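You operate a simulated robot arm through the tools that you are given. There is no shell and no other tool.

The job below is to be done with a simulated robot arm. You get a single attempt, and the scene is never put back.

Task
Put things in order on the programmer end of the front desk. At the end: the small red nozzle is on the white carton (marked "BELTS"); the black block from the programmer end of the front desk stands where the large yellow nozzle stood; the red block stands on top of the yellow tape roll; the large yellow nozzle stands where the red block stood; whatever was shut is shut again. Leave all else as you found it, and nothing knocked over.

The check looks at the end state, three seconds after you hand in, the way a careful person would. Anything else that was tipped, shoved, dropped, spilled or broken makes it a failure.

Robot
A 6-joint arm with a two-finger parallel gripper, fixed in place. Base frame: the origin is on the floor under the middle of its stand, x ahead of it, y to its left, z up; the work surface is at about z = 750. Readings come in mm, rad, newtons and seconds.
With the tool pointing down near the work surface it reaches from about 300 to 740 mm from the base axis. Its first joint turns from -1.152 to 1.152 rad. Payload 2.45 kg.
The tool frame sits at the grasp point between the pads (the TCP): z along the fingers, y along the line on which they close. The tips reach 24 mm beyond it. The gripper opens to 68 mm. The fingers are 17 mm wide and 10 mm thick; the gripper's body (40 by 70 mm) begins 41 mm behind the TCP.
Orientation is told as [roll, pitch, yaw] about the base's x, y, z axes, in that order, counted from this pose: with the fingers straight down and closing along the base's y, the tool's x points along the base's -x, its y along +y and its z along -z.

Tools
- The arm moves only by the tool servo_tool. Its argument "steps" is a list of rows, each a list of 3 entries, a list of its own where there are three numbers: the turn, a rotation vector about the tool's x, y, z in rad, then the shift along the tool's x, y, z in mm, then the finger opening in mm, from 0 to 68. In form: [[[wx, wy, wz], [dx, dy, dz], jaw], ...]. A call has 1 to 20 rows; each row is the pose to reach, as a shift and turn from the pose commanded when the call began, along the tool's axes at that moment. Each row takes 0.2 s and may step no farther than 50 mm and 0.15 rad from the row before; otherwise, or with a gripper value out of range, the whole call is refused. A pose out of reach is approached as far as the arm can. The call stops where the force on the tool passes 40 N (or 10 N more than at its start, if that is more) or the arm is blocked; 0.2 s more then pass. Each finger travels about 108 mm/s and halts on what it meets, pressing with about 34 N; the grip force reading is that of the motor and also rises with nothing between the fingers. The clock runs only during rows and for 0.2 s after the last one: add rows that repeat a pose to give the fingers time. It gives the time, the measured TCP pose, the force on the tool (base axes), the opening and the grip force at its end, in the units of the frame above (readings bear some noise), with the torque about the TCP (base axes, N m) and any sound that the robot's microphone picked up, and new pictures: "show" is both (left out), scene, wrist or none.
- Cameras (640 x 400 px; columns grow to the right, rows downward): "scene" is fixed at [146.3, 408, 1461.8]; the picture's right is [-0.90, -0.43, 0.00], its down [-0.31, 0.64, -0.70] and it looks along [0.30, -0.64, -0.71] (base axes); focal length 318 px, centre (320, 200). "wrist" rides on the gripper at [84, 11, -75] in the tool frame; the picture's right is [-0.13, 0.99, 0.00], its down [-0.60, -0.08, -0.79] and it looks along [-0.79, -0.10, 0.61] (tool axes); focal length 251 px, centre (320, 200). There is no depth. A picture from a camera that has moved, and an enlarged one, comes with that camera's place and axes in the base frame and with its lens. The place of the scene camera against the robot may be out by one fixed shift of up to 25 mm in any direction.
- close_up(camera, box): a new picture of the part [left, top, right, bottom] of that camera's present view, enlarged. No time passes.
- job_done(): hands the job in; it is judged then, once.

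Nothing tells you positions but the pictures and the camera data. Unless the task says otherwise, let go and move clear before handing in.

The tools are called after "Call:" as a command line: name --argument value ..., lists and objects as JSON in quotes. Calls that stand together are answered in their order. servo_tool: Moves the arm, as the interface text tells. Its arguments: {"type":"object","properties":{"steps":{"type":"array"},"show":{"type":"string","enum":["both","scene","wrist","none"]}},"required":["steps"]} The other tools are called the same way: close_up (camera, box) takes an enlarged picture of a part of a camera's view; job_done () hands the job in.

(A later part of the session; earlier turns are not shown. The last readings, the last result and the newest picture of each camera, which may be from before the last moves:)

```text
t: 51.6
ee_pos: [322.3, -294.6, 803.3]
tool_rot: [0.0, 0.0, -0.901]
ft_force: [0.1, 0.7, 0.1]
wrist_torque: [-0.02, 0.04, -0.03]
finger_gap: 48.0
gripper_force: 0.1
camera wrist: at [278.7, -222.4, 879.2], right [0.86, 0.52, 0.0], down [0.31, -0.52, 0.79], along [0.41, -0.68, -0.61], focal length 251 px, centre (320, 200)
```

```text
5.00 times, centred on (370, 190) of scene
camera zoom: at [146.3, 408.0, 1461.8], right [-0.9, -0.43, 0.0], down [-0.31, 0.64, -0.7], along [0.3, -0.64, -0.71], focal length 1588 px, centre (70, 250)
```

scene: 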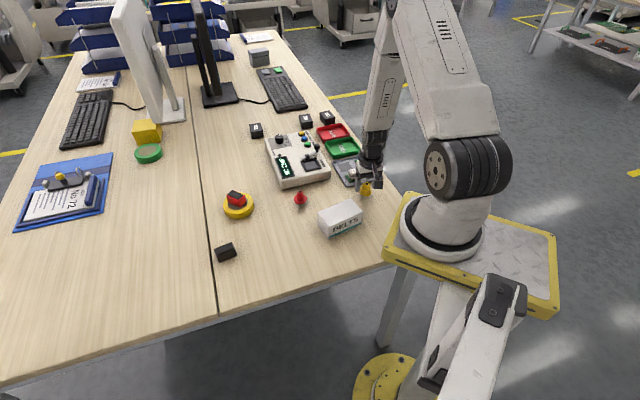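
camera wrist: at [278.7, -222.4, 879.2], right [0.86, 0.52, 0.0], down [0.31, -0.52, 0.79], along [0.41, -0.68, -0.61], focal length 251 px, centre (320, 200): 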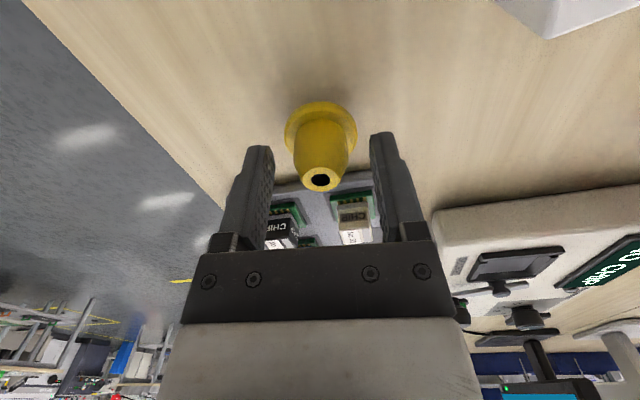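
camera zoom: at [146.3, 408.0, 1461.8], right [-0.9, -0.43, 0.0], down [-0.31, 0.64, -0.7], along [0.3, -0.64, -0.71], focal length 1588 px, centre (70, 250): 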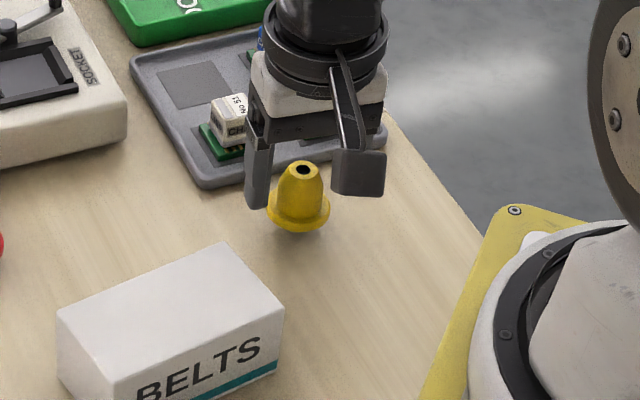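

The yellow nozzle stands upright at the red block's old spot. I'll rise straight up and swing over to view the black block at about (578, 79), turned to match its orientation.

Call:
servo_tool --steps '[[[0, 0, 0], [0, 0, -4], 50], [[0, 0, 0], [0, 0, -14], 52], [[0, 0, 0], [0, 0, -40], 56], [[0, 0, 0], [0, 0, -75], 56], [[0, 0, 0], [0, 0, -108], 56], [[0, 0, -0.1357], [9, 29.2, -108], 56], [[0, 0, -0.2714], [18, 58.4, -108], 56], [[0, 0, -0.4071], [27, 87.6, -108], 56], [[0, 0, -0.5428], [36, 116.8, -108], 56], [[0, 0, -0.6785], [45, 146, -108], 56], [[0, 0, -0.8142], [54, 175.2, -108], 56], [[0, 0, -0.95], [63, 204.4, -108], 56], [[0, 0, -1.0857], [72, 233.6, -108], 56], [[0, 0, -1.2214], [81, 262.8, -108], 56], [[0, 0, -1.3571], [90, 292, -108], 56], [[0, 0, -1.4928], [99, 321.2, -108], 56], [[0, 0, -1.6285], [108, 350.4, -108], 56], [[0, 0, -1.7642], [117, 379.6, -108], 56], [[0, 0, -1.9], [126, 409, -108], 56], [[0, 0, -1.9], [126, 409, -108], 56]]' --show "both"

Call:
close_up --camera "wrist" --box '[220, 0, 420, 150]'

Call:
close_up --camera "scene" --box '[320, 150, 420, 230]'

```text
t: 55.8
ee_pos: [565.6, 58.2, 909.5]
tool_rot: [0.001, -0.001, 1.001]
ft_force: [1.2, -0.2, 0.4]
wrist_torque: [0.0, 0.02, 0.0]
finger_gap: 56.2
gripper_force: 0.1
camera wrist: at [511.4, -6.9, 986.1], right [-0.77, 0.64, 0.0], down [0.39, 0.47, 0.79], along [0.51, 0.61, -0.61], focal length 251 px, centre (320, 200)
```

scene: 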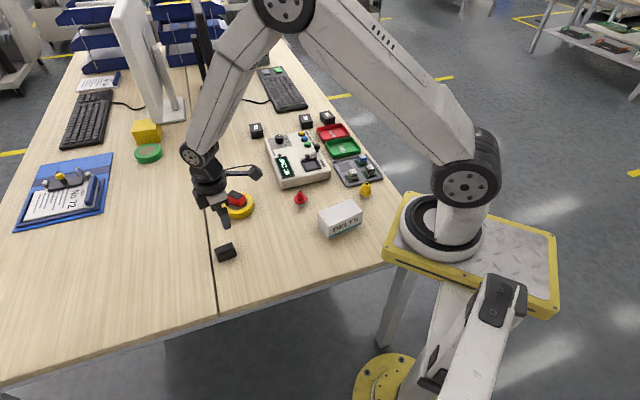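
wrist: 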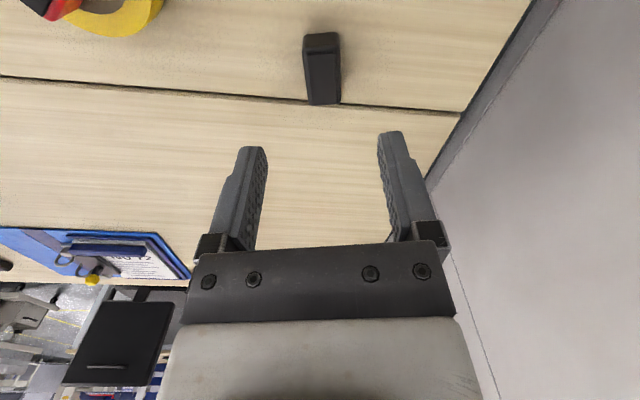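

```text
2.67 times, centred on (320, 75) of wrist
camera zoom: at [511.4, -6.9, 986.1], right [-0.77, 0.64, 0.0], down [0.39, 0.47, 0.79], along [0.51, 0.61, -0.61], focal length 670 px, centre (320, 533)
```

zoom: 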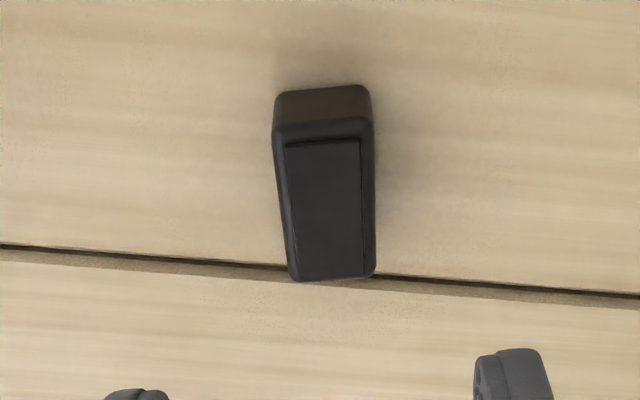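

```text
5.00 times, centred on (370, 190) of scene
camera zoom: at [146.3, 408.0, 1461.8], right [-0.9, -0.43, 0.0], down [-0.31, 0.64, -0.7], along [0.3, -0.64, -0.71], focal length 1588 px, centre (70, 250)
```

zoom: 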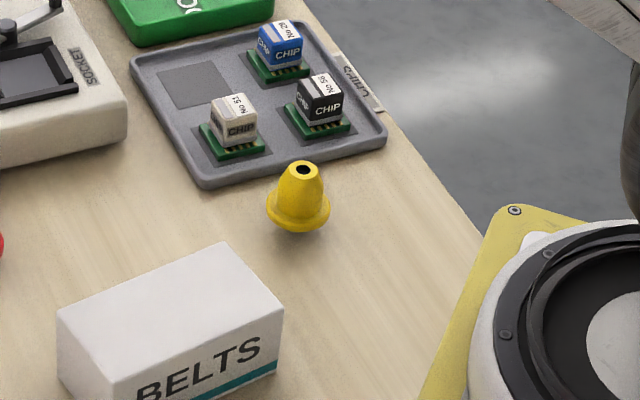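

The yellow nozzle stands free. The black block measures at about (577.5, 75) with its long axis near 53.7°, so I'll trim yaw by 0.06 rad and go down over it in two stages.

Call:
servo_tool --steps '[[[0, 0, 0.03], [-10, -0.5, 30], 56], [[0, 0, 0.06], [-20.6, -0.9, 55], 56], [[0, 0, 0.06], [-20.6, -0.9, 80], 56], [[0, 0, 0.06], [-20.6, -0.9, 80], 56]]' --show "both"

Call:
close_up --camera "wrist" --box '[220, 0, 420, 180]'

```text
t: 56.8
ee_pos: [578.2, 73.8, 829.5]
tool_rot: [0.0, -0.001, 0.942]
ft_force: [-0.2, 0.1, 0.2]
wrist_torque: [0.01, -0.01, 0.03]
finger_gap: 56.0
gripper_force: 0.1
camera wrist: at [519.0, 13.9, 906.0], right [-0.72, 0.69, 0.0], down [0.42, 0.44, 0.79], along [0.55, 0.57, -0.61], focal length 251 px, centre (320, 200)
```

scene: 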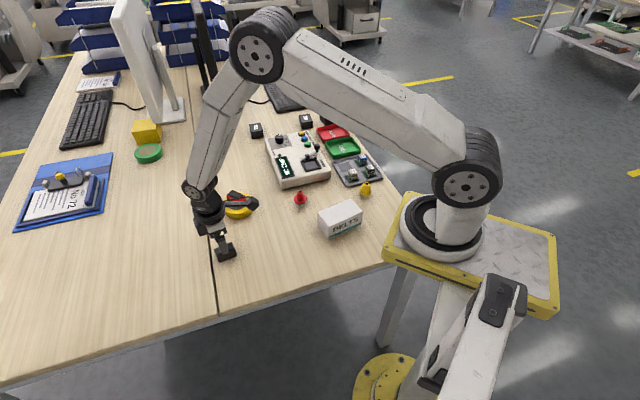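
wrist: 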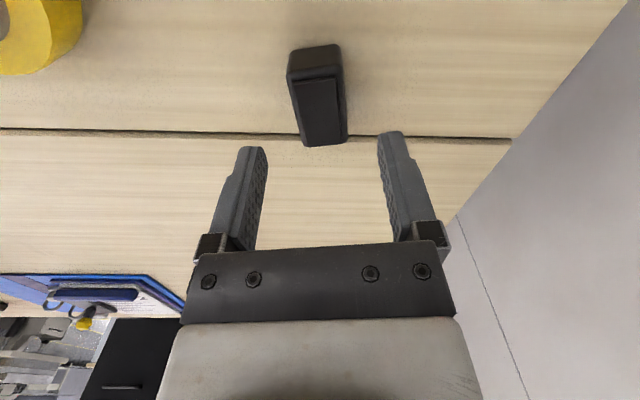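

```text
2.22 times, centred on (320, 90) of wrist
camera zoom: at [519.0, 13.9, 906.0], right [-0.72, 0.69, 0.0], down [0.42, 0.44, 0.79], along [0.55, 0.57, -0.61], focal length 559 px, centre (320, 444)
```

zoom: 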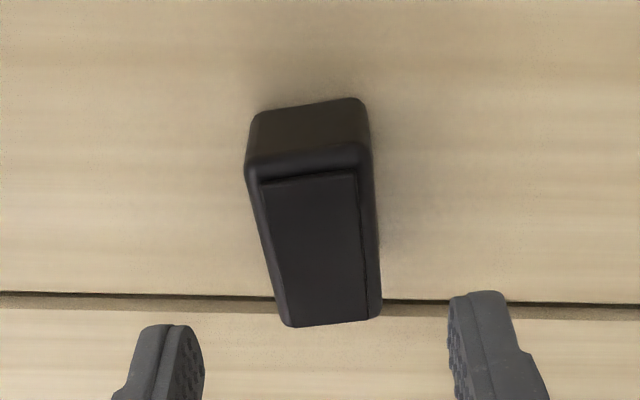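

The TCP is centred on the block to within half a millimetre. I'll descend to grasp height and close gradually.

Call:
servo_tool --steps '[[[0, 0, 0], [0.4, 0, 20], 56], [[0, 0, 0], [0.4, 0, 40], 56], [[0, 0, 0], [0.4, 0, 54], 56], [[0, 0, 0], [0.4, 0, 54], 56], [[0, 0, 0], [0.4, 0, 54], 44], [[0, 0, 0], [0.4, 0, 54], 34], [[0, 0, 0], [0.4, 0, 54], 26], [[0, 0, 0], [0.4, 0, 54], 10], [[0, 0, 0], [0.4, 0, 54], 0], [[0, 0, 0], [0.4, 0, 54], 0], [[0, 0, 0], [0.4, 0, 54], 0]]' --show "both"

Call:
servo_tool --steps '[[[0, 0, 0], [0, 0, -1], 0], [[0, 0, 0], [0, 0, -2], 0], [[0, 0, 0], [0, 0, -3], 0], [[0, 0, 0], [0, 0, -4.5], 0], [[0, 0, 0], [0, 0, -6], 0], [[0, 0, 0], [0, 0, -6], 0]]' --show "both"

```text
t: 59.2
ee_pos: [575.6, 74.6, 777.2]
tool_rot: [-0.001, -0.001, 0.942]
ft_force: [0.2, 0.6, 0.5]
wrist_torque: [-0.01, -0.02, 0.02]
finger_gap: 29.0
gripper_force: 34.2
camera wrist: at [517.8, 13.2, 852.9], right [-0.72, 0.69, 0.0], down [0.42, 0.44, 0.79], along [0.55, 0.57, -0.61], focal length 251 px, centre (320, 200)
```

scene: 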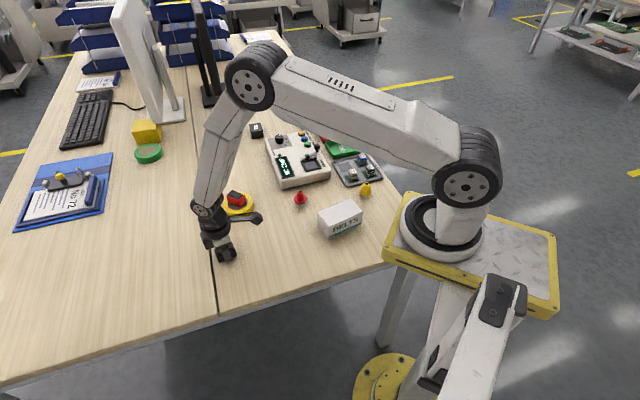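
wrist: 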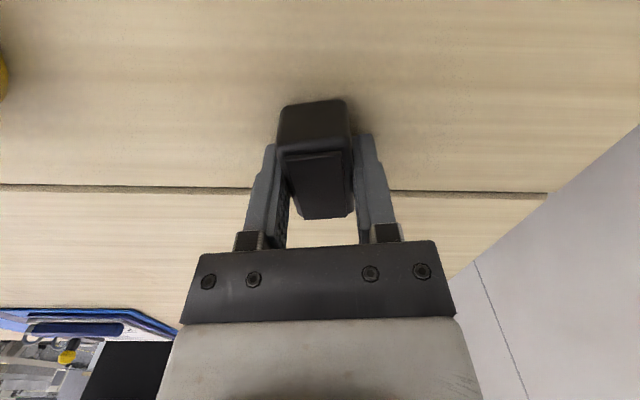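

```text
t: 60.6
ee_pos: [577.0, 72.9, 783.7]
tool_rot: [-0.001, -0.001, 0.941]
ft_force: [0.1, 0.1, -0.4]
wrist_torque: [-0.02, -0.01, 0.01]
finger_gap: 29.6
gripper_force: 33.7
camera wrist: at [517.7, 12.4, 859.6], right [-0.72, 0.69, 0.0], down [0.42, 0.44, 0.79], along [0.55, 0.57, -0.61], focal length 251 px, centre (320, 200)
```

scene: 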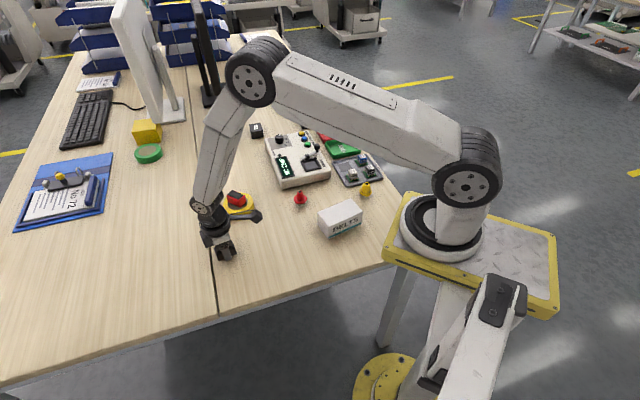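
wrist: 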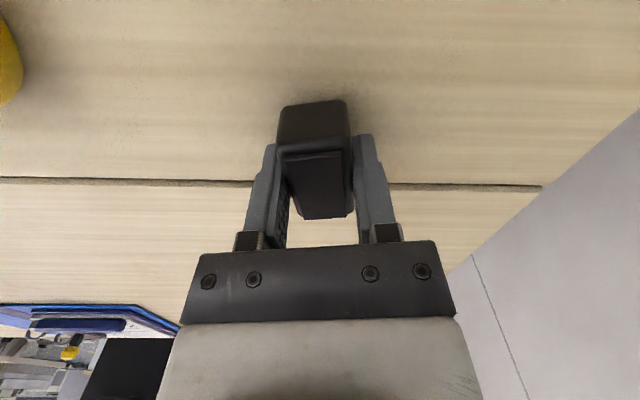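

The black block is held (gap about 29 mm) and clear of the desk. I'll lift it gently and carry it to above the yellow nozzle's original spot at (432, -10.4), keeping its orientation.

Call:
servo_tool --steps '[[[0, 0, 0], [0, 0, -4], 0], [[0, 0, 0], [0, 0, -10], 0], [[0, 0, 0], [0, 0, -18], 0], [[0, 0, 0], [0, 0, -28], 0], [[0, 0, 0], [0, 0, -40], 0], [[0, 0, 0], [0, 0, -52], 0], [[0, 0, 0], [0, 0, -64], 0], [[0, 0, 0], [0, 0, -74], 0], [[0, 0, 0], [0, 0, -81], 0], [[0, 0, 0], [0, 0, -85], 0], [[0, 0, 0], [4.6, 2, -85], 0], [[0, 0, 0], [15.3, 6.8, -85], 0], [[0, 0, 0], [33.7, 14.9, -85], 0], [[0, 0, 0], [55.2, 24.4, -85], 0], [[0, 0, 0], [76.7, 33.9, -85], 0], [[0, 0, 0], [98.2, 43.3, -85], 0], [[0, 0, 0], [119.7, 52.8, -85], 0], [[0, 0, 0], [138.1, 60.9, -85], 0], [[0, 0, 0], [148.8, 65.7, -85], 0], [[0, 0, 0], [153.4, 67.7, -85], 0]]' --show "both"

```text
t: 64.8
ee_pos: [431.3, -8.0, 867.6]
tool_rot: [0.001, 0.002, 0.938]
ft_force: [0.0, 0.6, -0.6]
wrist_torque: [0.0, 0.04, -0.01]
finger_gap: 29.0
gripper_force: 34.3
camera wrist: at [372.2, -70.2, 943.9], right [-0.72, 0.69, 0.0], down [0.42, 0.44, 0.79], along [0.55, 0.57, -0.61], focal length 251 px, centre (320, 200)
```

scene: 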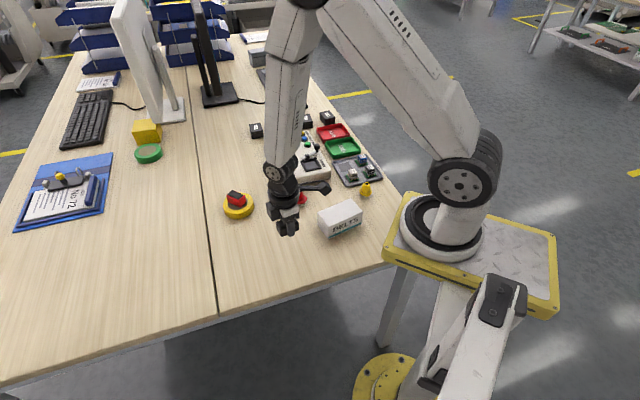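
wrist: 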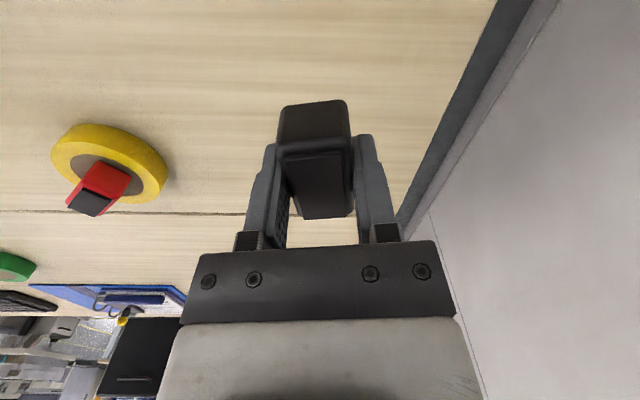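

Call:
servo_tool --steps '[[[0, 0, 0], [0, 0, 3], 0], [[0, 0, 0], [0, 0, 10], 0], [[0, 0, 0], [0, 0, 20], 0], [[0, 0, 0], [0, 0, 32], 0], [[0, 0, 0], [0, 0, 45], 0], [[0, 0, 0], [0, 0, 58], 0], [[0, 0, 0], [0, 0, 70], 0], [[0, 0, 0], [0, 0, 79], 0], [[0, 0, 0], [0, 0, 84], 0], [[0, 0, 0], [0, 0, 86], 0], [[0, 0, 0], [0, 0, 86], 0]]' --show "both"

Call:
close_up --camera "scene" --box '[260, 205, 320, 265]'

```text
t: 67.2
ee_pos: [429.8, -9.1, 782.8]
tool_rot: [0.001, 0.0, 0.94]
ft_force: [0.8, -0.1, -1.1]
wrist_torque: [0.02, -0.01, 0.0]
finger_gap: 29.1
gripper_force: 34.8
camera wrist: at [372.3, -70.7, 858.8], right [-0.72, 0.69, 0.0], down [0.42, 0.44, 0.79], along [0.55, 0.57, -0.61], focal length 251 px, centre (320, 200)
```

scene: 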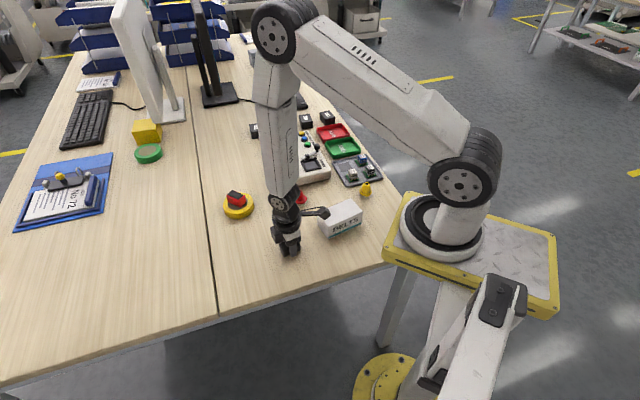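
wrist: 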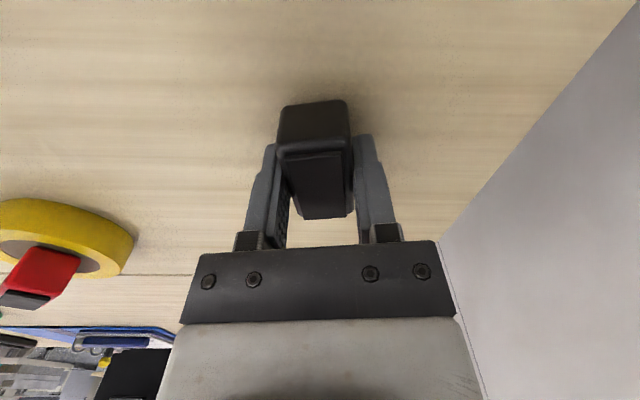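

```text
6.67 times, centred on (290, 235) of scene
camera zoom: at [146.3, 408.0, 1461.8], right [-0.9, -0.43, 0.0], down [-0.31, 0.64, -0.7], along [0.3, -0.64, -0.71], focal length 2117 px, centre (520, -33)
```

zoom: 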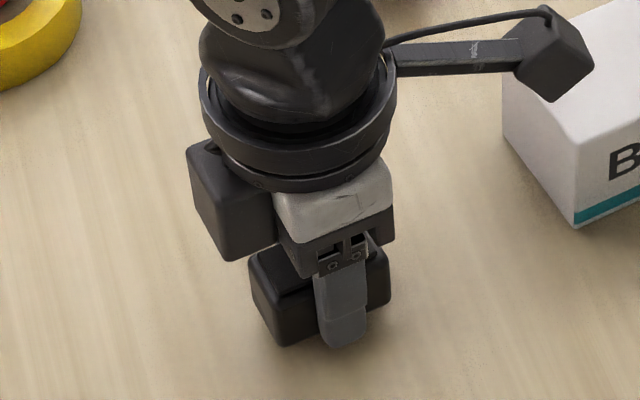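

The black block is just above the desk; readings suggest a small correction of about (+1.3, -1.8) mm to sit on the nozzle's original spot. I'll apply it and lower until contact.

Call:
servo_tool --steps '[[[0, 0, 0], [0.7, -2.1, 0], 0], [[0, 0, 0], [0.7, -2.1, 1.5], 0], [[0, 0, 0], [0.7, -2.1, 3], 0], [[0, 0, 0], [0.7, -2.1, 4], 0], [[0, 0, 0], [0.7, -2.1, 4], 0]]' --show "none"

Call:
servo_tool --steps '[[[0, 0, 0], [0, 0, 0.5], 0], [[0, 0, 0], [0, 0, 1], 0], [[0, 0, 0], [0, 0, 1], 0]]' --show "none"

```text
t: 68.4
ee_pos: [432.4, -11.3, 778.5]
tool_rot: [0.0, 0.001, 0.94]
ft_force: [0.8, 0.8, -0.3]
wrist_torque: [0.05, -0.02, -0.01]
finger_gap: 29.2
gripper_force: 34.5
```

```text
t: 69.2
ee_pos: [432.3, -11.9, 777.9]
tool_rot: [0.001, 0.0, 0.941]
ft_force: [0.1, 0.2, 0.5]
wrist_torque: [0.02, -0.03, -0.01]
finger_gap: 28.9
gripper_force: 34.3
```

Call:
servo_tool --steps '[[[0, 0, 0], [0, 0, 0.5], 0], [[0, 0, 0], [0, 0, 1], 0], [[0, 0, 0], [0, 0, 1], 0]]' --show "none"

```text
t: 70.0
ee_pos: [432.6, -11.8, 776.5]
tool_rot: [0.0, -0.001, 0.941]
ft_force: [-3.3, -0.4, 12.0]
wrist_torque: [0.05, 0.03, 0.0]
finger_gap: 29.4
gripper_force: 33.6
```

Contact with the desk (12 N). I'll relax slightly and open slowly.

Call:
servo_tool --steps '[[[0, 0, 0], [0, 0, -0.5], 0], [[0, 0, 0], [0, 0, -0.7], 0], [[0, 0, 0], [0, 0, -0.7], 28], [[0, 0, 0], [0, 0, -0.7], 30], [[0, 0, 0], [0, 0, -0.7], 33], [[0, 0, 0], [0, 0, -0.7], 38], [[0, 0, 0], [0, 0, -0.7], 46], [[0, 0, 0], [0, 0, -0.7], 46]]' --show "wrist"

Call:
servo_tool --steps '[[[0, 0, 0], [0, 0, -5], 46], [[0, 0, 0], [0, 0, -20], 48], [[0, 0, 0], [0, 0, -45], 50], [[0, 0, 0], [0, 0, -80], 50], [[0, 0, 0], [0, 0, -120], 50], [[0, 0, 0], [0, 0, -120], 50]]' --show "both"

Call:
close_up --camera "scene" --box '[260, 205, 320, 265]'

```text
t: 71.8
ee_pos: [431.5, -12.2, 776.9]
tool_rot: [0.0, 0.001, 0.94]
ft_force: [0.2, -0.4, 0.4]
wrist_torque: [0.0, 0.01, -0.02]
finger_gap: 45.9
gripper_force: 0.1
camera wrist: at [373.7, -73.3, 853.3], right [-0.72, 0.69, 0.0], down [0.42, 0.44, 0.79], along [0.55, 0.57, -0.61], focal length 251 px, centre (320, 200)
```

wrist: 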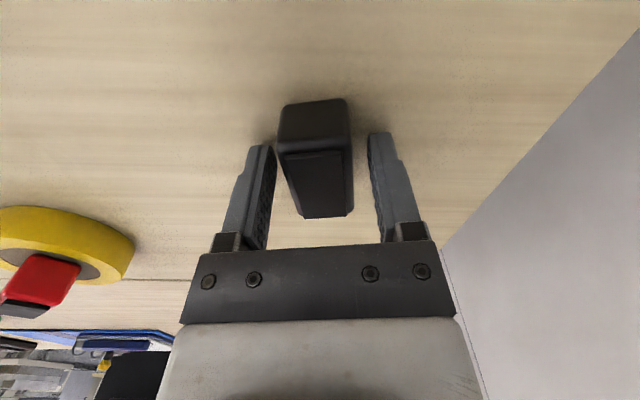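

```text
t: 73.2
ee_pos: [432.8, -11.3, 897.7]
tool_rot: [0.0, 0.0, 0.942]
ft_force: [0.8, -0.8, -0.9]
wrist_torque: [-0.02, 0.03, 0.01]
finger_gap: 50.1
gripper_force: 0.1
camera wrist: at [374.1, -73.2, 974.6], right [-0.72, 0.69, 0.0], down [0.42, 0.44, 0.79], along [0.55, 0.57, -0.61], focal length 251 px, centre (320, 200)
```

scene: 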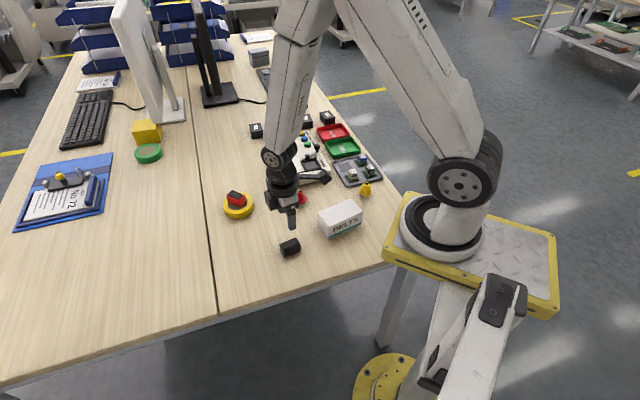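
wrist: 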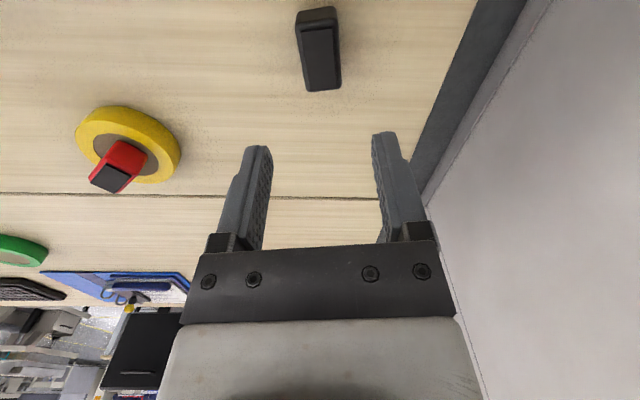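

```text
6.67 times, centred on (290, 235) of scene
camera zoom: at [146.3, 408.0, 1461.8], right [-0.9, -0.43, 0.0], down [-0.31, 0.64, -0.7], along [0.3, -0.64, -0.71], focal length 2117 px, centre (520, -33)
```

zoom: 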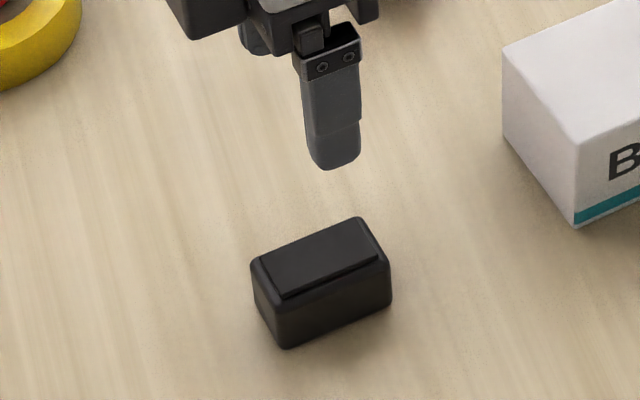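

The black block stands upright where the yellow nozzle was. Next is the red nozzle near (490, -178), so I'll move to a viewing pose over it with a radial yaw.

Call:
servo_tool --steps '[[[0, 0, 0.129], [10.8, -12, -1], 56], [[0, 0, 0.258], [21.5, -23.9, -2], 56], [[0, 0, 0.387], [32.3, -35.9, -3], 56], [[0, 0, 0.516], [43.1, -47.9, -4], 56], [[0, 0, 0.645], [53.9, -59.9, -5], 56], [[0, 0, 0.774], [64.6, -71.8, -6], 56], [[0, 0, 0.903], [75.4, -83.8, -7], 56], [[0, 0, 1.032], [86.2, -95.8, -8], 56], [[0, 0, 1.161], [96.9, -107.7, -8], 56], [[0, 0, 1.29], [107.7, -119.7, -8], 56], [[0, 0, 1.29], [107.7, -119.7, -8], 56]]' --show "both"

Call:
close_up --camera "wrist" --box '[220, 0, 420, 150]'

Call:
close_up --camera "wrist" --box '[0, 0, 640, 180]'

```text
t: 75.6
ee_pos: [466.8, -169.0, 905.7]
tool_rot: [0.0, -0.002, -0.352]
ft_force: [0.4, -0.2, -0.4]
wrist_torque: [-0.03, -0.05, -0.01]
finger_gap: 56.0
gripper_force: 0.1
camera wrist: at [391.6, -129.8, 980.9], right [0.46, 0.89, 0.0], down [0.54, -0.28, 0.79], along [0.7, -0.37, -0.61], focal length 251 px, centre (320, 200)
```

scene: 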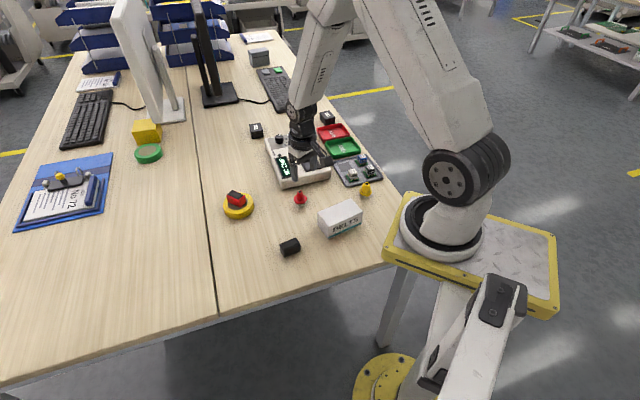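
wrist: 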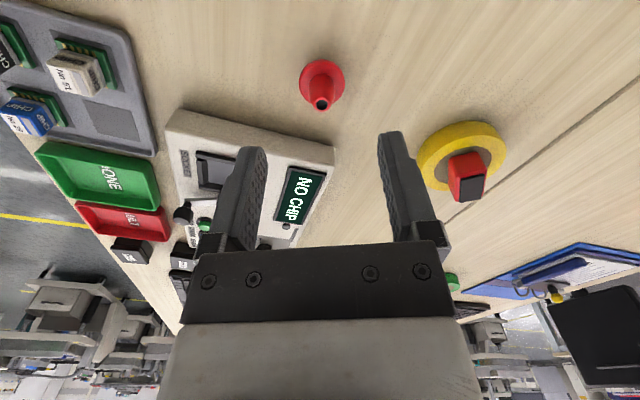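

```text
2.67 times, centred on (320, 75) of wrist
camera zoom: at [391.6, -129.8, 980.9], right [0.46, 0.89, 0.0], down [0.54, -0.28, 0.79], along [0.7, -0.37, -0.61], focal length 670 px, centre (320, 533)
```

zoom: 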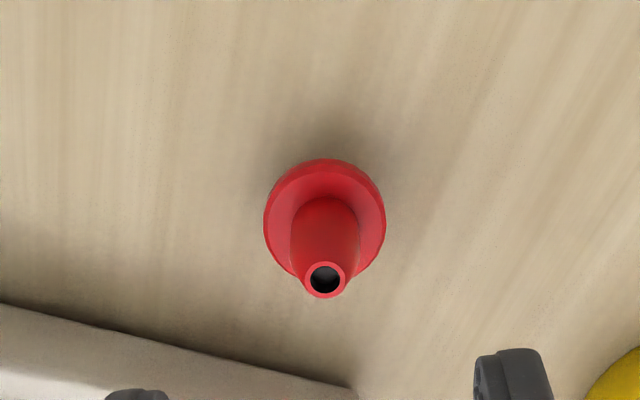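

```text
1.00 times, centred on (320, 90) of wrist (not enlarged: the box is as wide or as high as the picture)
camera zoom: at [391.6, -129.8, 980.9], right [0.46, 0.89, 0.0], down [0.54, -0.28, 0.79], along [0.7, -0.37, -0.61], focal length 251 px, centre (320, 310)
```

zoom: 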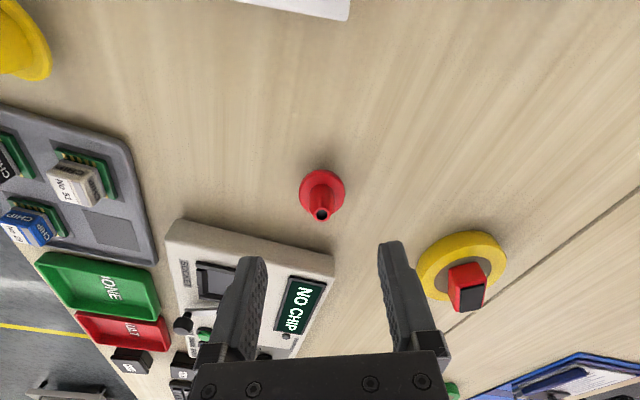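

Triangulating two views puts the red nozzle's top at z≈802 and its axis at about (490, -180), with the flange near z≈769. I'll move over it, stopping with the tips well above the flange, and look.

Call:
servo_tool --steps '[[[0, 0, 0], [-10, -1, 25], 56], [[0, 0, 0], [-20, -1.9, 50], 56], [[0, 0, 0], [-24, -1.9, 70], 56], [[0, 0, 0], [-25, -1.9, 86], 56], [[0, 0, 0], [-25, -1.9, 86], 56]]' --show "both"

Call:
close_up --camera "wrist" --box '[220, 60, 420, 220]'

Call:
close_up --camera "scene" --box '[265, 165, 335, 215]'

```text
t: 76.8
ee_pos: [487.3, -178.0, 818.9]
tool_rot: [0.0, -0.001, -0.349]
ft_force: [0.3, -0.7, -0.5]
wrist_torque: [-0.03, -0.03, -0.01]
finger_gap: 55.6
gripper_force: 0.1
camera wrist: at [411.8, -139.5, 894.9], right [0.46, 0.89, 0.0], down [0.54, -0.28, 0.79], along [0.7, -0.37, -0.61], focal length 251 px, centre (320, 200)
```

scene: 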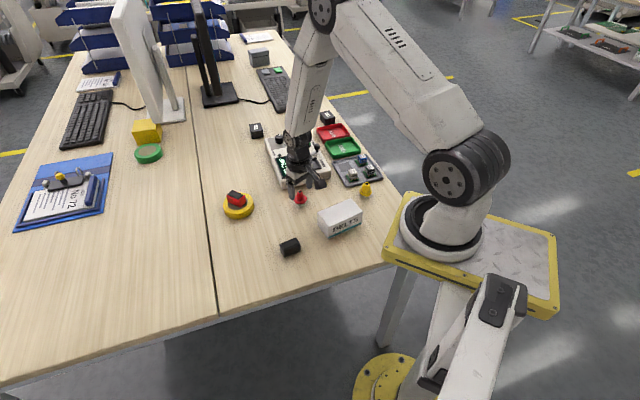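
wrist: 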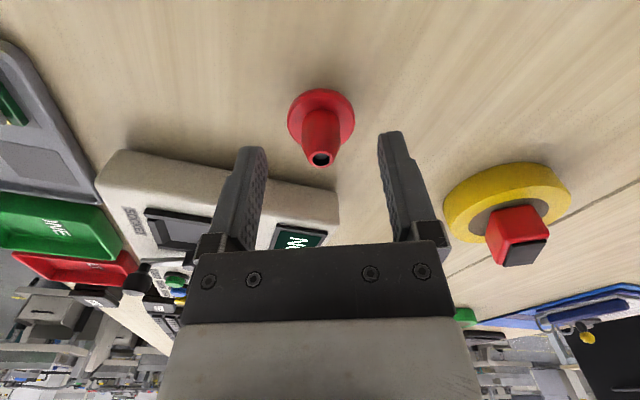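

```text
2.50 times, centred on (320, 140) of wrist
camera zoom: at [411.8, -139.5, 894.9], right [0.46, 0.89, 0.0], down [0.54, -0.28, 0.79], along [0.7, -0.37, -0.61], focal length 629 px, centre (320, 350)
```

zoom: 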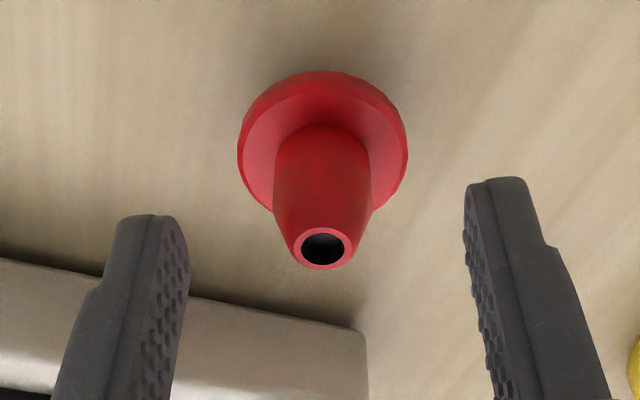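

```text
8.00 times, centred on (300, 190) of scene
camera zoom: at [146.3, 408.0, 1461.8], right [-0.9, -0.43, 0.0], down [-0.31, 0.64, -0.7], along [0.3, -0.64, -0.71], focal length 2541 px, centre (480, 280)
```

zoom: 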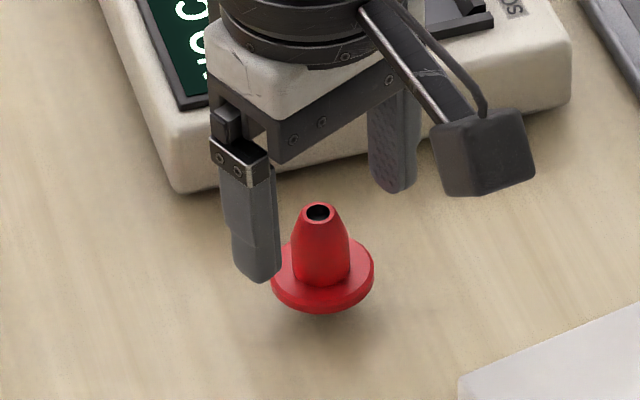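

The red nozzle has the same flange and height as the yellow one with a slimmer body (about 20.5 mm), and it's within 1 mm of the TCP. I'll lower to z≈803, close gently, and test-lift a few millimetres.

Call:
servo_tool --steps '[[[0, 0, 0], [-0.8, 0.4, 8], 56], [[0, 0, 0], [-0.8, 0.4, 15.5], 56], [[0, 0, 0], [-0.8, 0.4, 15.5], 48], [[0, 0, 0], [-0.8, 0.4, 15.5], 40], [[0, 0, 0], [-0.8, 0.4, 15.5], 32], [[0, 0, 0], [-0.8, 0.4, 15.5], 25], [[0, 0, 0], [-0.8, 0.4, 15.5], 18], [[0, 0, 0], [-0.8, 0.4, 15.5], 5], [[0, 0, 0], [-0.8, 0.4, 15.5], 0], [[0, 0, 0], [-0.8, 0.4, 15.5], 0]]' --show "both"

Call:
close_up --camera "wrist" --box '[220, 60, 420, 220]'

```text
t: 79.0
ee_pos: [489.0, -178.1, 804.1]
tool_rot: [0.0, -0.001, -0.349]
ft_force: [0.4, -0.3, -0.9]
wrist_torque: [-0.02, 0.0, -0.02]
finger_gap: 20.2
gripper_force: 34.0
camera wrist: at [413.7, -139.5, 879.4], right [0.46, 0.89, 0.0], down [0.54, -0.28, 0.79], along [0.7, -0.37, -0.61], focal length 251 px, centre (320, 200)
```

scene: 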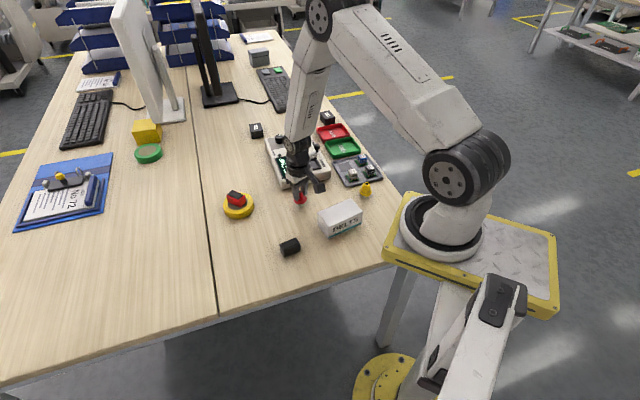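
wrist: 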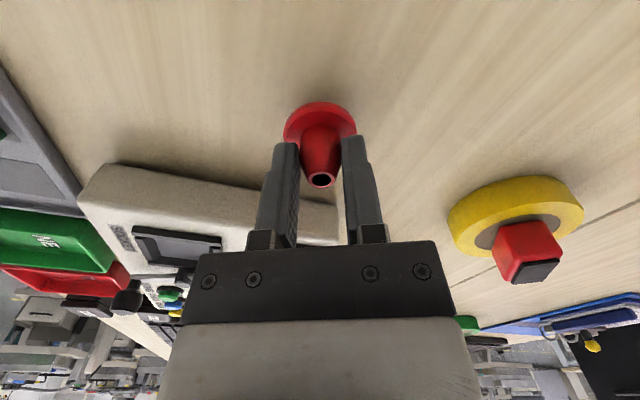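

```text
2.50 times, centred on (320, 140) of wrist
camera zoom: at [413.7, -139.5, 879.4], right [0.46, 0.89, 0.0], down [0.54, -0.28, 0.79], along [0.7, -0.37, -0.61], focal length 629 px, centre (320, 350)
```

zoom: 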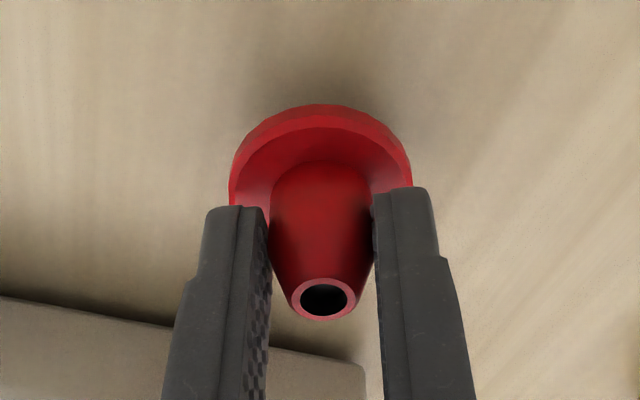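

The grip is on the red nozzle's body (gap 20.2 mm) and it's upright. I'll lift slowly, then raise to travel height.

Call:
servo_tool --steps '[[[0, 0, 0], [0, 0, -1], 0], [[0, 0, 0], [0, 0, -2], 0], [[0, 0, 0], [0, 0, -3.5], 0], [[0, 0, 0], [0, 0, -5], 0], [[0, 0, 0], [0, 0, -8], 0], [[0, 0, 0], [0, 0, -12], 0], [[0, 0, 0], [0, 0, -18], 0], [[0, 0, 0], [0, 0, -26], 0], [[0, 0, 0], [0, 0, -36], 0], [[0, 0, 0], [0, 0, -48], 0], [[0, 0, 0], [0, 0, -62], 0], [[0, 0, 0], [0, 0, -76], 0], [[0, 0, 0], [0, 0, -90], 0], [[0, 0, 0], [0, 0, -103], 0], [[0, 0, 0], [0, 0, -114], 0], [[0, 0, 0], [0, 0, -122], 0], [[0, 0, 0], [0, 0, -127], 0], [[0, 0, 0], [0, 0, -130], 0], [[0, 0, 0], [0, 0, -130], 0]]' --show "both"

Call:
close_up --camera "scene" --box '[300, 180, 400, 250]'

```text
t: 83.0
ee_pos: [488.8, -179.5, 933.0]
tool_rot: [0.0, 0.001, -0.35]
ft_force: [0.0, 0.2, -0.3]
wrist_torque: [-0.01, 0.0, -0.02]
finger_gap: 20.7
gripper_force: 34.6
camera wrist: at [414.1, -139.6, 1009.7], right [0.46, 0.89, 0.0], down [0.54, -0.28, 0.79], along [0.7, -0.37, -0.61], focal length 251 px, centre (320, 200)
```

scene: 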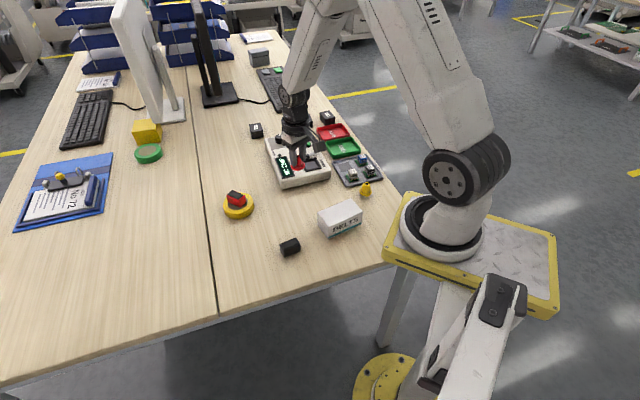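
wrist: 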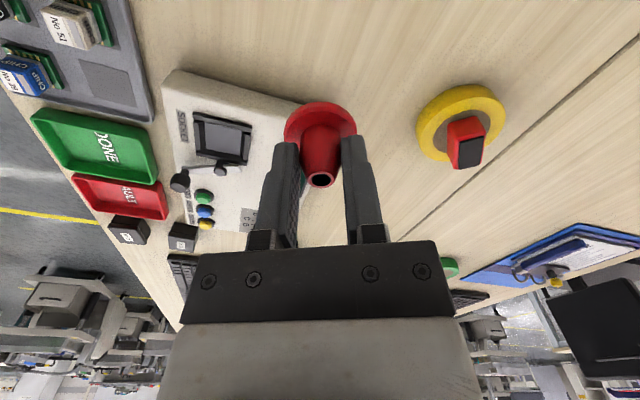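

```text
5.71 times, centred on (350, 215) of scene
camera zoom: at [146.3, 408.0, 1461.8], right [-0.9, -0.43, 0.0], down [-0.31, 0.64, -0.7], along [0.3, -0.64, -0.71], focal length 1815 px, centre (149, 114)
```

zoom: 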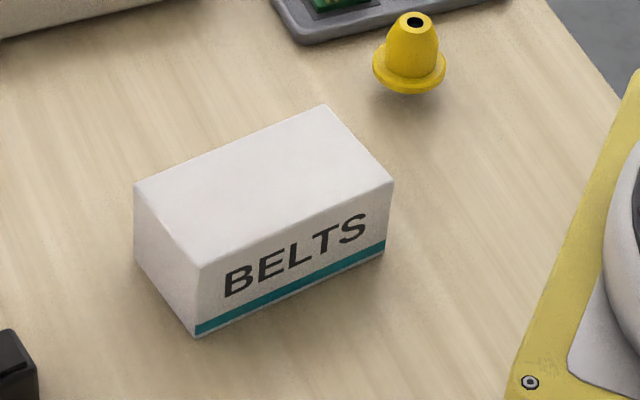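

The nozzle is held securely. From the scene view corrected with known points, the carton is about 111 x 62 mm, centred at (348, -163), top at z≈802. I'll carry the nozzle there at height and verify with the wrist camera.

Call:
servo_tool --steps '[[[0, 0, 0], [4.1, -1, 0], 0], [[0, 0, 0], [13.8, -3.3, 0], 0], [[0, 0, 0], [30.4, -7.3, 0], 0], [[0, 0, 0], [49.7, -12, 0], 0], [[0, 0, 0], [69, -16.7, 0], 0], [[0, 0, 0], [88.3, -21.3, 0], 0], [[0, 0, 0], [107.6, -26, 0], 0], [[0, 0, 0], [124.2, -30, 0], 0], [[0, 0, 0], [133.9, -32.3, 0], 0], [[0, 0, 0], [138, -33.3, 0], 0], [[0, 0, 0], [138, -33.3, 0], 0]]' --show "both"

Call:
close_up --camera "wrist" --box '[200, 0, 440, 150]'

Call:
close_up --camera "scene" --box '[300, 150, 400, 250]'

```text
t: 85.4
ee_pos: [347.3, -163.2, 934.8]
tool_rot: [0.0, 0.0, -0.351]
ft_force: [0.7, 1.0, -1.1]
wrist_torque: [0.0, -0.01, 0.0]
finger_gap: 20.5
gripper_force: 33.8
camera wrist: at [272.2, -124.2, 1009.8], right [0.46, 0.89, 0.0], down [0.54, -0.28, 0.79], along [0.7, -0.37, -0.61], focal length 251 px, centre (320, 200)
```

scene: 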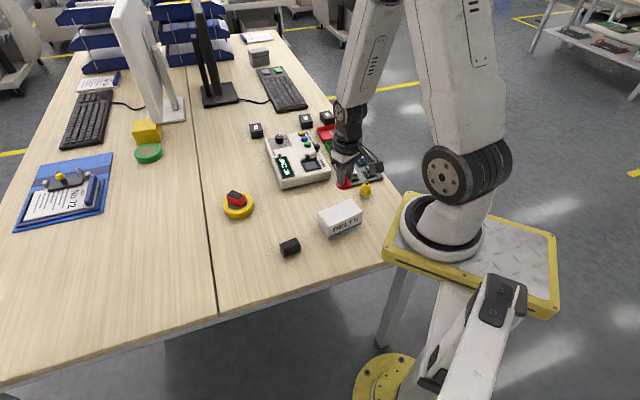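
wrist: 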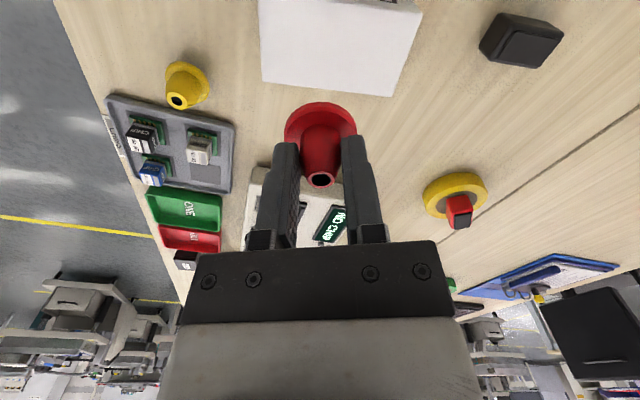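

```text
2.67 times, centred on (320, 75) of wrist
camera zoom: at [272.2, -124.2, 1009.8], right [0.46, 0.89, 0.0], down [0.54, -0.28, 0.79], along [0.7, -0.37, -0.61], focal length 670 px, centre (320, 533)
```

zoom: 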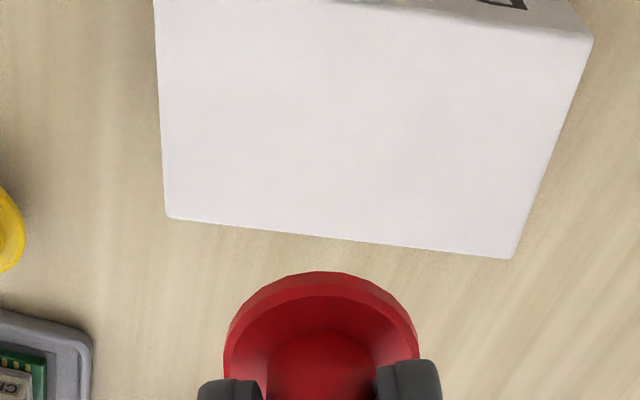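

```text
4.00 times, centred on (350, 200) of scene
camera zoom: at [146.3, 408.0, 1461.8], right [-0.9, -0.43, 0.0], down [-0.31, 0.64, -0.7], along [0.3, -0.64, -0.71], focal length 1270 px, centre (200, 200)
```

zoom: 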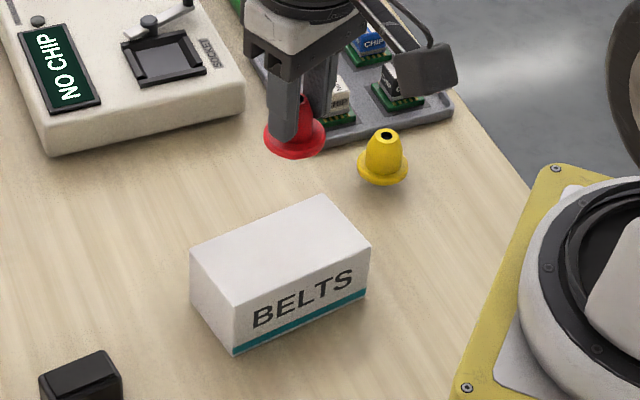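

The wrist view shows the carton centre 11 mm to tool +y of the nozzle. I'll shift and lower to a few millimetres above the carton top.

Call:
servo_tool --steps '[[[0, 0, 0], [0, 3, 0], 0], [[0, 0, 0], [0, 8, 2], 0], [[0, 0, 0], [0.3, 11, 8], 0], [[0, 0, 0], [0.3, 11.4, 18], 0], [[0, 0, 0], [0.3, 11.4, 30], 0], [[0, 0, 0], [0.3, 11.4, 42], 0], [[0, 0, 0], [0.3, 11.4, 54], 0], [[0, 0, 0], [0.3, 11.4, 63], 0], [[0, 0, 0], [0.3, 11.4, 69], 0], [[0, 0, 0], [0.3, 11.4, 72], 0], [[0, 0, 0], [0.3, 11.4, 72], 0]]' --show "both"

Call:
close_up --camera "wrist" --box '[160, 0, 480, 220]'

Call:
close_up --camera "scene" --box '[300, 170, 390, 250]'

```text
t: 87.8
ee_pos: [351.2, -153.4, 862.6]
tool_rot: [0.0, 0.0, -0.351]
ft_force: [0.3, 0.1, 0.0]
wrist_torque: [0.04, 0.0, 0.0]
finger_gap: 20.5
gripper_force: 34.4
camera wrist: at [276.1, -113.2, 938.0], right [0.46, 0.89, 0.0], down [0.54, -0.28, 0.79], along [0.7, -0.37, -0.61], focal length 251 px, centre (320, 200)
```

scene: 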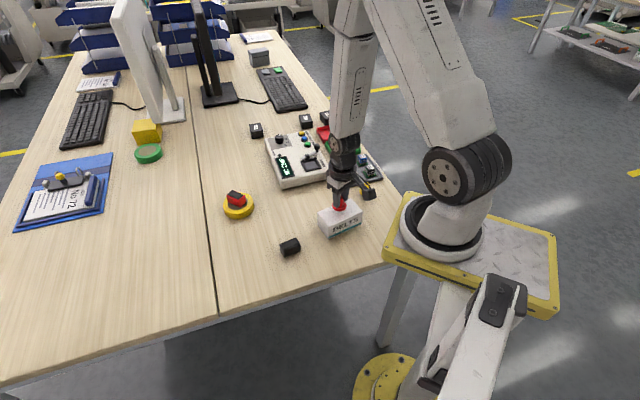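
wrist: 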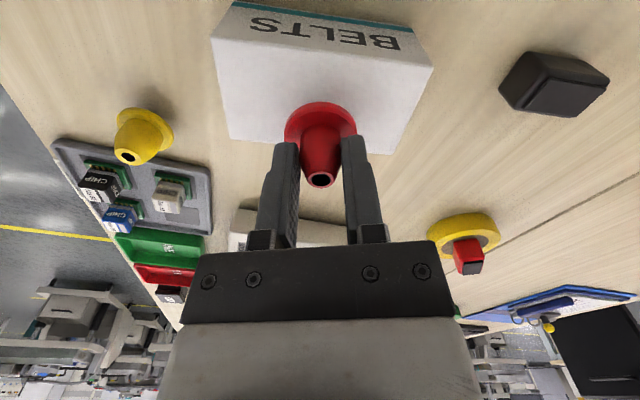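

```text
1.82 times, centred on (320, 110) of wrist
camera zoom: at [276.1, -113.2, 938.0], right [0.46, 0.89, 0.0], down [0.54, -0.28, 0.79], along [0.7, -0.37, -0.61], focal length 457 px, centre (320, 364)
```

zoom: 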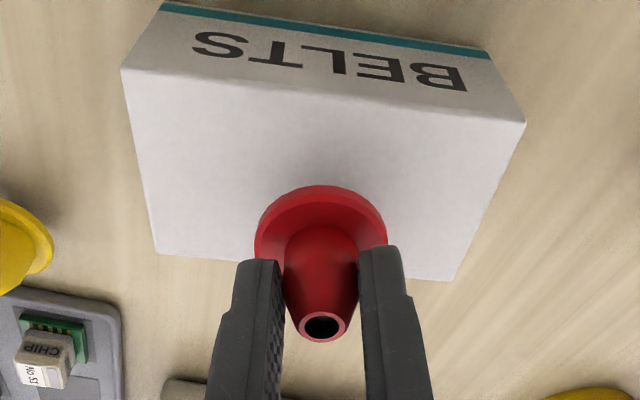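

```text
5.00 times, centred on (345, 210) of scene
camera zoom: at [146.3, 408.0, 1461.8], right [-0.9, -0.43, 0.0], down [-0.31, 0.64, -0.7], along [0.3, -0.64, -0.71], focal length 1588 px, centre (195, 150)
```

zoom: 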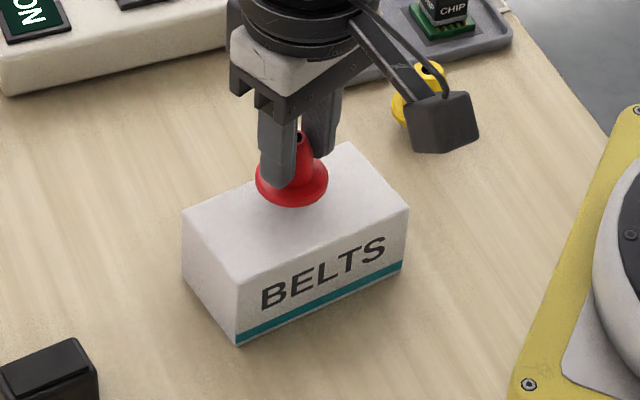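

The nozzle is centred over the carton to within a millimetre. I'll lower in small steps until it touches.

Call:
servo_tool --steps '[[[0, 0, 0], [0, 0, 1.5], 0], [[0, 0, 0], [0, 0, 3], 0], [[0, 0, 0], [0, 0, 4], 0], [[0, 0, 0], [0, 0, 4], 0]]' --show "none"

Call:
servo_tool --steps '[[[0, 0, 0], [0, 0, 0.5], 0], [[0, 0, 0], [0, 0, 1], 0], [[0, 0, 0], [0, 0, 1], 0]]' --show "none"

Call:
servo_tool --steps '[[[0, 0, 0], [0, 0, 0.5], 0], [[0, 0, 0], [0, 0, 1], 0], [[0, 0, 0], [0, 0, 1], 0]]' --show "none"

```text
t: 88.8
ee_pos: [351.6, -152.2, 858.3]
tool_rot: [-0.001, -0.002, -0.349]
ft_force: [-3.1, -1.5, 10.9]
wrist_torque: [-0.02, 0.1, 0.01]
finger_gap: 20.3
gripper_force: 33.8
```

```text
t: 89.6
ee_pos: [351.9, -152.0, 857.1]
tool_rot: [0.0, -0.005, -0.352]
ft_force: [-0.9, 0.5, 33.5]
wrist_torque: [-0.04, -0.04, -0.03]
finger_gap: 20.5
gripper_force: 33.6
```

```text
t: 90.4
ee_pos: [351.8, -152.9, 855.5]
tool_rot: [0.0, -0.003, -0.349]
ft_force: [4.9, 1.5, 32.0]
wrist_torque: [0.01, -0.29, 0.0]
finger_gap: 20.6
gripper_force: 34.5
```

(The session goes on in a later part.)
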